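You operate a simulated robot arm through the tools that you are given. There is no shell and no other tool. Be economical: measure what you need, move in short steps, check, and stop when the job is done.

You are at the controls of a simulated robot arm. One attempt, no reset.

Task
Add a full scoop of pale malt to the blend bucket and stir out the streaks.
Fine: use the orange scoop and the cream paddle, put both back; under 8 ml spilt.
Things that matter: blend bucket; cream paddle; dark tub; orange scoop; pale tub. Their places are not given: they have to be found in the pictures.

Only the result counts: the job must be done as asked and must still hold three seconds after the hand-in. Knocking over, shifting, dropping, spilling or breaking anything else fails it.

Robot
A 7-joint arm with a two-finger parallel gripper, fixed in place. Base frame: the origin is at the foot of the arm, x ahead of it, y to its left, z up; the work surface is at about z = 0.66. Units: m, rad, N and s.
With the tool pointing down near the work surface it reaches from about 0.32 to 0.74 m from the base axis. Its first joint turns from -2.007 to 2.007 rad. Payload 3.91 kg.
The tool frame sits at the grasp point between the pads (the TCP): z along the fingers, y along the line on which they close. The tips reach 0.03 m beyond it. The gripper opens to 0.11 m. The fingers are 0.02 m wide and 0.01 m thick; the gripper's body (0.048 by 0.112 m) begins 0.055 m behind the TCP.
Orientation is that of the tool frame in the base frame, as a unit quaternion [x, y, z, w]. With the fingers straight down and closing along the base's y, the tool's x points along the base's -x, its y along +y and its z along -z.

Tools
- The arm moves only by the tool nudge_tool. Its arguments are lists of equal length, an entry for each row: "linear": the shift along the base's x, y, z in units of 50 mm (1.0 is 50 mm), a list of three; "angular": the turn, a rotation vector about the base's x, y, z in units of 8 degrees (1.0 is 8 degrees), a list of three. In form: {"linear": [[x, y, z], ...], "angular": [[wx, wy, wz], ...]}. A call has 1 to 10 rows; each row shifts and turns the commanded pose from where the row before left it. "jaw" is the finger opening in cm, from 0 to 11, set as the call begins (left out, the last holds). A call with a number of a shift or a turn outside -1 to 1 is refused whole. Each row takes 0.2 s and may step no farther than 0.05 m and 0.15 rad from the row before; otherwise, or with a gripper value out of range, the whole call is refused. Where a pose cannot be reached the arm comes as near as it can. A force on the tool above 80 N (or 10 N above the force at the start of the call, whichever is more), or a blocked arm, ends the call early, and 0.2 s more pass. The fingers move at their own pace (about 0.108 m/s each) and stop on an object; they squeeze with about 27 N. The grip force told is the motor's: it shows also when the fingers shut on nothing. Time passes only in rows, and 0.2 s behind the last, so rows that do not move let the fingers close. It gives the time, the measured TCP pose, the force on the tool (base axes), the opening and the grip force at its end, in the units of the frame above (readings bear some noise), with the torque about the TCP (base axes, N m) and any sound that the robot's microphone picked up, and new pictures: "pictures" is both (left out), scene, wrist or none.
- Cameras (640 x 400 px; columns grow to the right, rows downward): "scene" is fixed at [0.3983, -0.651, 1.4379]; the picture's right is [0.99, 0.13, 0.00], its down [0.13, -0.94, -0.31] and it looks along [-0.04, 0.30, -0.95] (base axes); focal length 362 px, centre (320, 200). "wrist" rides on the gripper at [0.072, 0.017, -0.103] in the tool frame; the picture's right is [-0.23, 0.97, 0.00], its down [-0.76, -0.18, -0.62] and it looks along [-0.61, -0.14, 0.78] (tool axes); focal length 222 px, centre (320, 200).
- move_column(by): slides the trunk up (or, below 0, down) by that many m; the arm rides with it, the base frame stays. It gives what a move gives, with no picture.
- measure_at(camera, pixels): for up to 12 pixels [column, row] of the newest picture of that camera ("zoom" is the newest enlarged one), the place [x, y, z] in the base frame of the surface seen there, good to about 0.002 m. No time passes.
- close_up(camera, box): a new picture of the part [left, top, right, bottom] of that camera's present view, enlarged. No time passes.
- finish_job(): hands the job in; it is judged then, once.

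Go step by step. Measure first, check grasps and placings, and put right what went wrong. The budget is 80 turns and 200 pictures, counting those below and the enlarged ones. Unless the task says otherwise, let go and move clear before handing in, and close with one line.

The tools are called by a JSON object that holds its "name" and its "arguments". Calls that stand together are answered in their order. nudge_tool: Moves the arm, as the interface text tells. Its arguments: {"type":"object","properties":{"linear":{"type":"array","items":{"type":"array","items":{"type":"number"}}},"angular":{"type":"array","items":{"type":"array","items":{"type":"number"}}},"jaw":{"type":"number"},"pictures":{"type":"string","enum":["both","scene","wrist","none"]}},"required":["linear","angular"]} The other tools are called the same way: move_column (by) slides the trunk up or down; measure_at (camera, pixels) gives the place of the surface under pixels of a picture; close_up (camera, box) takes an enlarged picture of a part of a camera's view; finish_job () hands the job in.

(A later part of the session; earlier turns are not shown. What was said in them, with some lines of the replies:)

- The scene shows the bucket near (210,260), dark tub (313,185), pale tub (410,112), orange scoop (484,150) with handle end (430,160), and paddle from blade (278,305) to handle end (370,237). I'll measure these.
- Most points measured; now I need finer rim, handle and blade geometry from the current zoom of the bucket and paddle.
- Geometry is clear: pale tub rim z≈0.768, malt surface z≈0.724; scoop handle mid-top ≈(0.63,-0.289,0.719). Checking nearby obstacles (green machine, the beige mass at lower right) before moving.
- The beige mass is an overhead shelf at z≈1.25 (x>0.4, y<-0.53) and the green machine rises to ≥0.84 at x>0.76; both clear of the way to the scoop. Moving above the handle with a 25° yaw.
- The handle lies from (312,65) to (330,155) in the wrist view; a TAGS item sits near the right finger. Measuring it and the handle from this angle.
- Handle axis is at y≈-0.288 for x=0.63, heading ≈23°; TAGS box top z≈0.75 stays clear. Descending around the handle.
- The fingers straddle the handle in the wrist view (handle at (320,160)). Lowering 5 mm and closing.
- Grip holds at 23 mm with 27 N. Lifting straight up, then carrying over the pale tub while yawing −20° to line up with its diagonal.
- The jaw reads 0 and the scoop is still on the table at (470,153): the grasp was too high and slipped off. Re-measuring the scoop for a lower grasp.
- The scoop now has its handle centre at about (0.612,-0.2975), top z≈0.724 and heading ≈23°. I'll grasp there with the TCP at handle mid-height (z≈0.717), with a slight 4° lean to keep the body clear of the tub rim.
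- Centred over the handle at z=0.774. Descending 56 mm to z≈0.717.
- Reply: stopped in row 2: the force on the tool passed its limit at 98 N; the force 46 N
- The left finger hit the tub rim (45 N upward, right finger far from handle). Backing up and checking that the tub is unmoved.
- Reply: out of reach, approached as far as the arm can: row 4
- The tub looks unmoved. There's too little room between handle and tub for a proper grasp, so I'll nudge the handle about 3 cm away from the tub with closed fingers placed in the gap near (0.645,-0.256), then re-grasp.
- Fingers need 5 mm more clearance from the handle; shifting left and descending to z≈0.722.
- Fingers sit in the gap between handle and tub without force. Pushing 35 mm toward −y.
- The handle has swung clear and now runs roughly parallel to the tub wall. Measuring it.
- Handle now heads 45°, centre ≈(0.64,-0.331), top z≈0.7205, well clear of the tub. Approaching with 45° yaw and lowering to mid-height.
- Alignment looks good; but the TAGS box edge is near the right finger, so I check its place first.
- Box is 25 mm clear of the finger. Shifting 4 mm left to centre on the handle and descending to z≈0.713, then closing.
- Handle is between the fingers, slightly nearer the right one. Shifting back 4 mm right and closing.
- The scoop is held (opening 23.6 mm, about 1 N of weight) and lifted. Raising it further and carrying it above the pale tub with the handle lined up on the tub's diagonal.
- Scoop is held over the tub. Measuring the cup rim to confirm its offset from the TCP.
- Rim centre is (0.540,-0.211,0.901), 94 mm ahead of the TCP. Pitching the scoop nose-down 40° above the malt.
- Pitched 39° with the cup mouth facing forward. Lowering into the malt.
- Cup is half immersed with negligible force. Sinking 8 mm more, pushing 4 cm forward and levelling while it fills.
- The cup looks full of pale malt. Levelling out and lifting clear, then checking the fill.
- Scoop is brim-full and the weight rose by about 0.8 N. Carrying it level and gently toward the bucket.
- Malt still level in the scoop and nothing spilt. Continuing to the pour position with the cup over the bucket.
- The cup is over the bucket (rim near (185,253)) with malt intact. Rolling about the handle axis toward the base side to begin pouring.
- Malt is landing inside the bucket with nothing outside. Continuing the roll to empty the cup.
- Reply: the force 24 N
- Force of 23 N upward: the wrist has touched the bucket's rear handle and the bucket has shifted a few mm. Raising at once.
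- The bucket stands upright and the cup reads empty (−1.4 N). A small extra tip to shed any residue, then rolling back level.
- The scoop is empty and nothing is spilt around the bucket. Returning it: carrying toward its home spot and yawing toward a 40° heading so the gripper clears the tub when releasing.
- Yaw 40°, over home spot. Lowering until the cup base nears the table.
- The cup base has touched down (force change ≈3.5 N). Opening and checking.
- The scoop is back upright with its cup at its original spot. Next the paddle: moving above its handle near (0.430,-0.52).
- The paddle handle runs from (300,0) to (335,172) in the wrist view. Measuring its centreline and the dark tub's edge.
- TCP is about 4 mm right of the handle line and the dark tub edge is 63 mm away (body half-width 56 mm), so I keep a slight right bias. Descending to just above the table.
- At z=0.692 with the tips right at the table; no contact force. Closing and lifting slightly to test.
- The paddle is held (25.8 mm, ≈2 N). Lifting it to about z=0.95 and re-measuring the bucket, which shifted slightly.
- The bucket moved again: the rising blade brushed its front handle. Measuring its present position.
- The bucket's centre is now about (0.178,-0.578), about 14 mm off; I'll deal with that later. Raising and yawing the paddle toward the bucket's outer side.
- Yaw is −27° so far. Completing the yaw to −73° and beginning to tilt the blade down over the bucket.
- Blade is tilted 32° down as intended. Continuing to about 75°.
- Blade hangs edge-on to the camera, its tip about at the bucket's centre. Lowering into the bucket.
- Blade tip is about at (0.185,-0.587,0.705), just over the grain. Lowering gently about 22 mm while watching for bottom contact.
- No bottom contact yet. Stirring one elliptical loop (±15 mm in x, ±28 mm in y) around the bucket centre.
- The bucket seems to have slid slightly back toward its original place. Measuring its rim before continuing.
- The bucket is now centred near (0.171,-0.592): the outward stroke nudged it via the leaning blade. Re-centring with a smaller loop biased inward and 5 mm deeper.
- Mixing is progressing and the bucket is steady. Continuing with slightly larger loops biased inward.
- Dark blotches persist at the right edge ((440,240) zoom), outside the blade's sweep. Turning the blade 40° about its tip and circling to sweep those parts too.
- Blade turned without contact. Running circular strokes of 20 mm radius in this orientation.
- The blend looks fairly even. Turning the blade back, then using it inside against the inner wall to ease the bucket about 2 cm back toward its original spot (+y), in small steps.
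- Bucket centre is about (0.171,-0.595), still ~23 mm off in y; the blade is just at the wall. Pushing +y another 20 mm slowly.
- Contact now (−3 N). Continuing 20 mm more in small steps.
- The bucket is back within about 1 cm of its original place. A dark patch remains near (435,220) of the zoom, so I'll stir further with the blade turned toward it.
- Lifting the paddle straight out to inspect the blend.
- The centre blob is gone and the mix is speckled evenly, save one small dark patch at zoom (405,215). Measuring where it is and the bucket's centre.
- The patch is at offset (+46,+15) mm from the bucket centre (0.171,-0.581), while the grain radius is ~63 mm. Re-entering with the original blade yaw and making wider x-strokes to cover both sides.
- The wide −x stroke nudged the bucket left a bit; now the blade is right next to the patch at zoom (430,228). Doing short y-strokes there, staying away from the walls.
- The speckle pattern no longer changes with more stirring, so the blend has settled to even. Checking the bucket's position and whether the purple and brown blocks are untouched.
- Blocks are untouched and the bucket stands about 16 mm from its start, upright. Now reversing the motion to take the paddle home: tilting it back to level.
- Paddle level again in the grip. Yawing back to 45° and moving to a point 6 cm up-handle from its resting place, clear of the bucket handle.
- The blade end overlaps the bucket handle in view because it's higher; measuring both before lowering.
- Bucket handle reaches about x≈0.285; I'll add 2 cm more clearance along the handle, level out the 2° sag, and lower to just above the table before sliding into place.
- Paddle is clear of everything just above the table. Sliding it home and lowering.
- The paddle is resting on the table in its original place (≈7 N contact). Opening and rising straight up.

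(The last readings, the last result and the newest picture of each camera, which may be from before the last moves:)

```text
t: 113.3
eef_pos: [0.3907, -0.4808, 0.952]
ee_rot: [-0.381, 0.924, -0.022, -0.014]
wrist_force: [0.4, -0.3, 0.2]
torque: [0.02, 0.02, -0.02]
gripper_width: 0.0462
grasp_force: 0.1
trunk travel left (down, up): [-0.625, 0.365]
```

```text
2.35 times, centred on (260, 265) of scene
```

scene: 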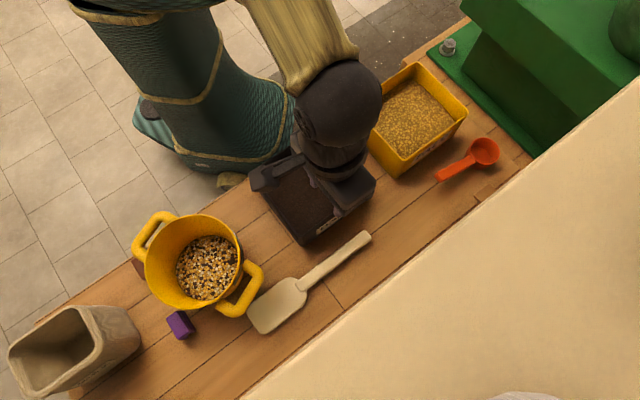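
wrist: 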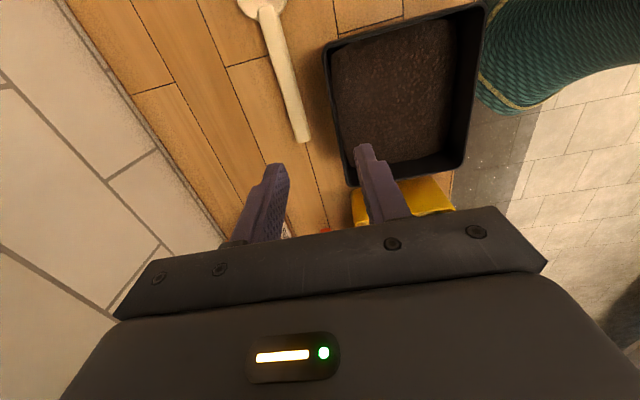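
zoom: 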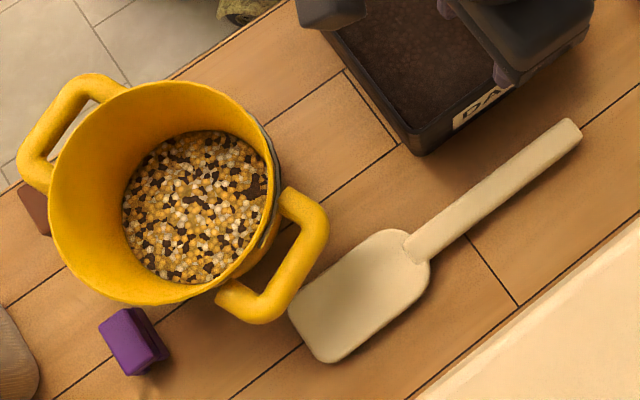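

The paddle matches its original place and nothing is spilt. One last close look at the blend and the whole bench before handing in.

{"name": "close_up", "arguments": {"camera": "scene", "box": [170, 225, 250, 305]}}

{"name": "close_up", "arguments": {"camera": "scene", "box": [340, 50, 540, 200]}}

```text
5.00 times, centred on (210, 265) of scene
```

zoom: 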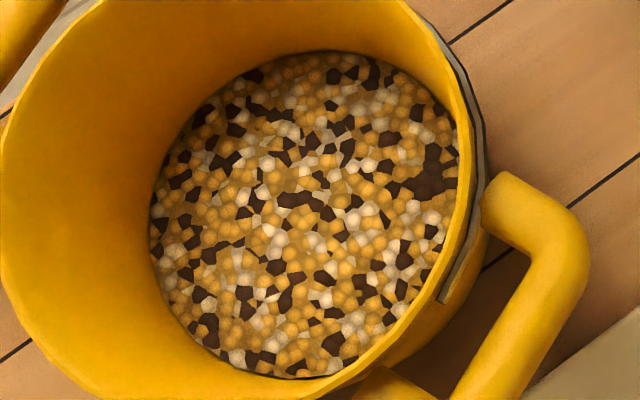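

```text
2.67 times, centred on (440, 125) of scene
```

zoom: 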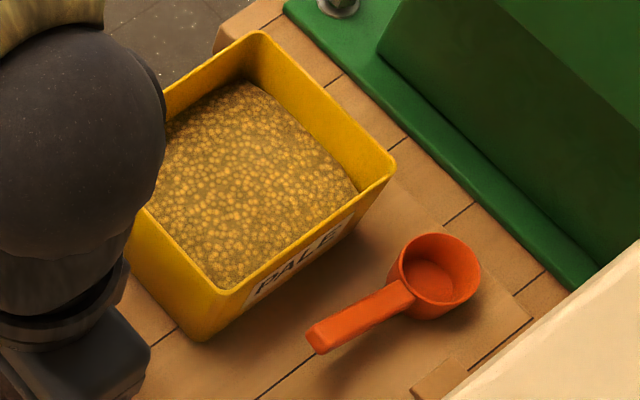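

The blend shows an even speckle with no streaks. Scoop and paddle are back, the bench is clean and the gripper is clear, so I'm handing in.

{"name": "finish_job", "arguments": {}}

```text
The job is handed in.
```

I added a full scoop of pale malt to the blend bucket and stirred it to an even speckle. The scoop and paddle are back, and I saw no spill on the bench. The bucket ended about 16 mm from where it started and turned a little, and the scoop's handle points about 16° off its original angle.
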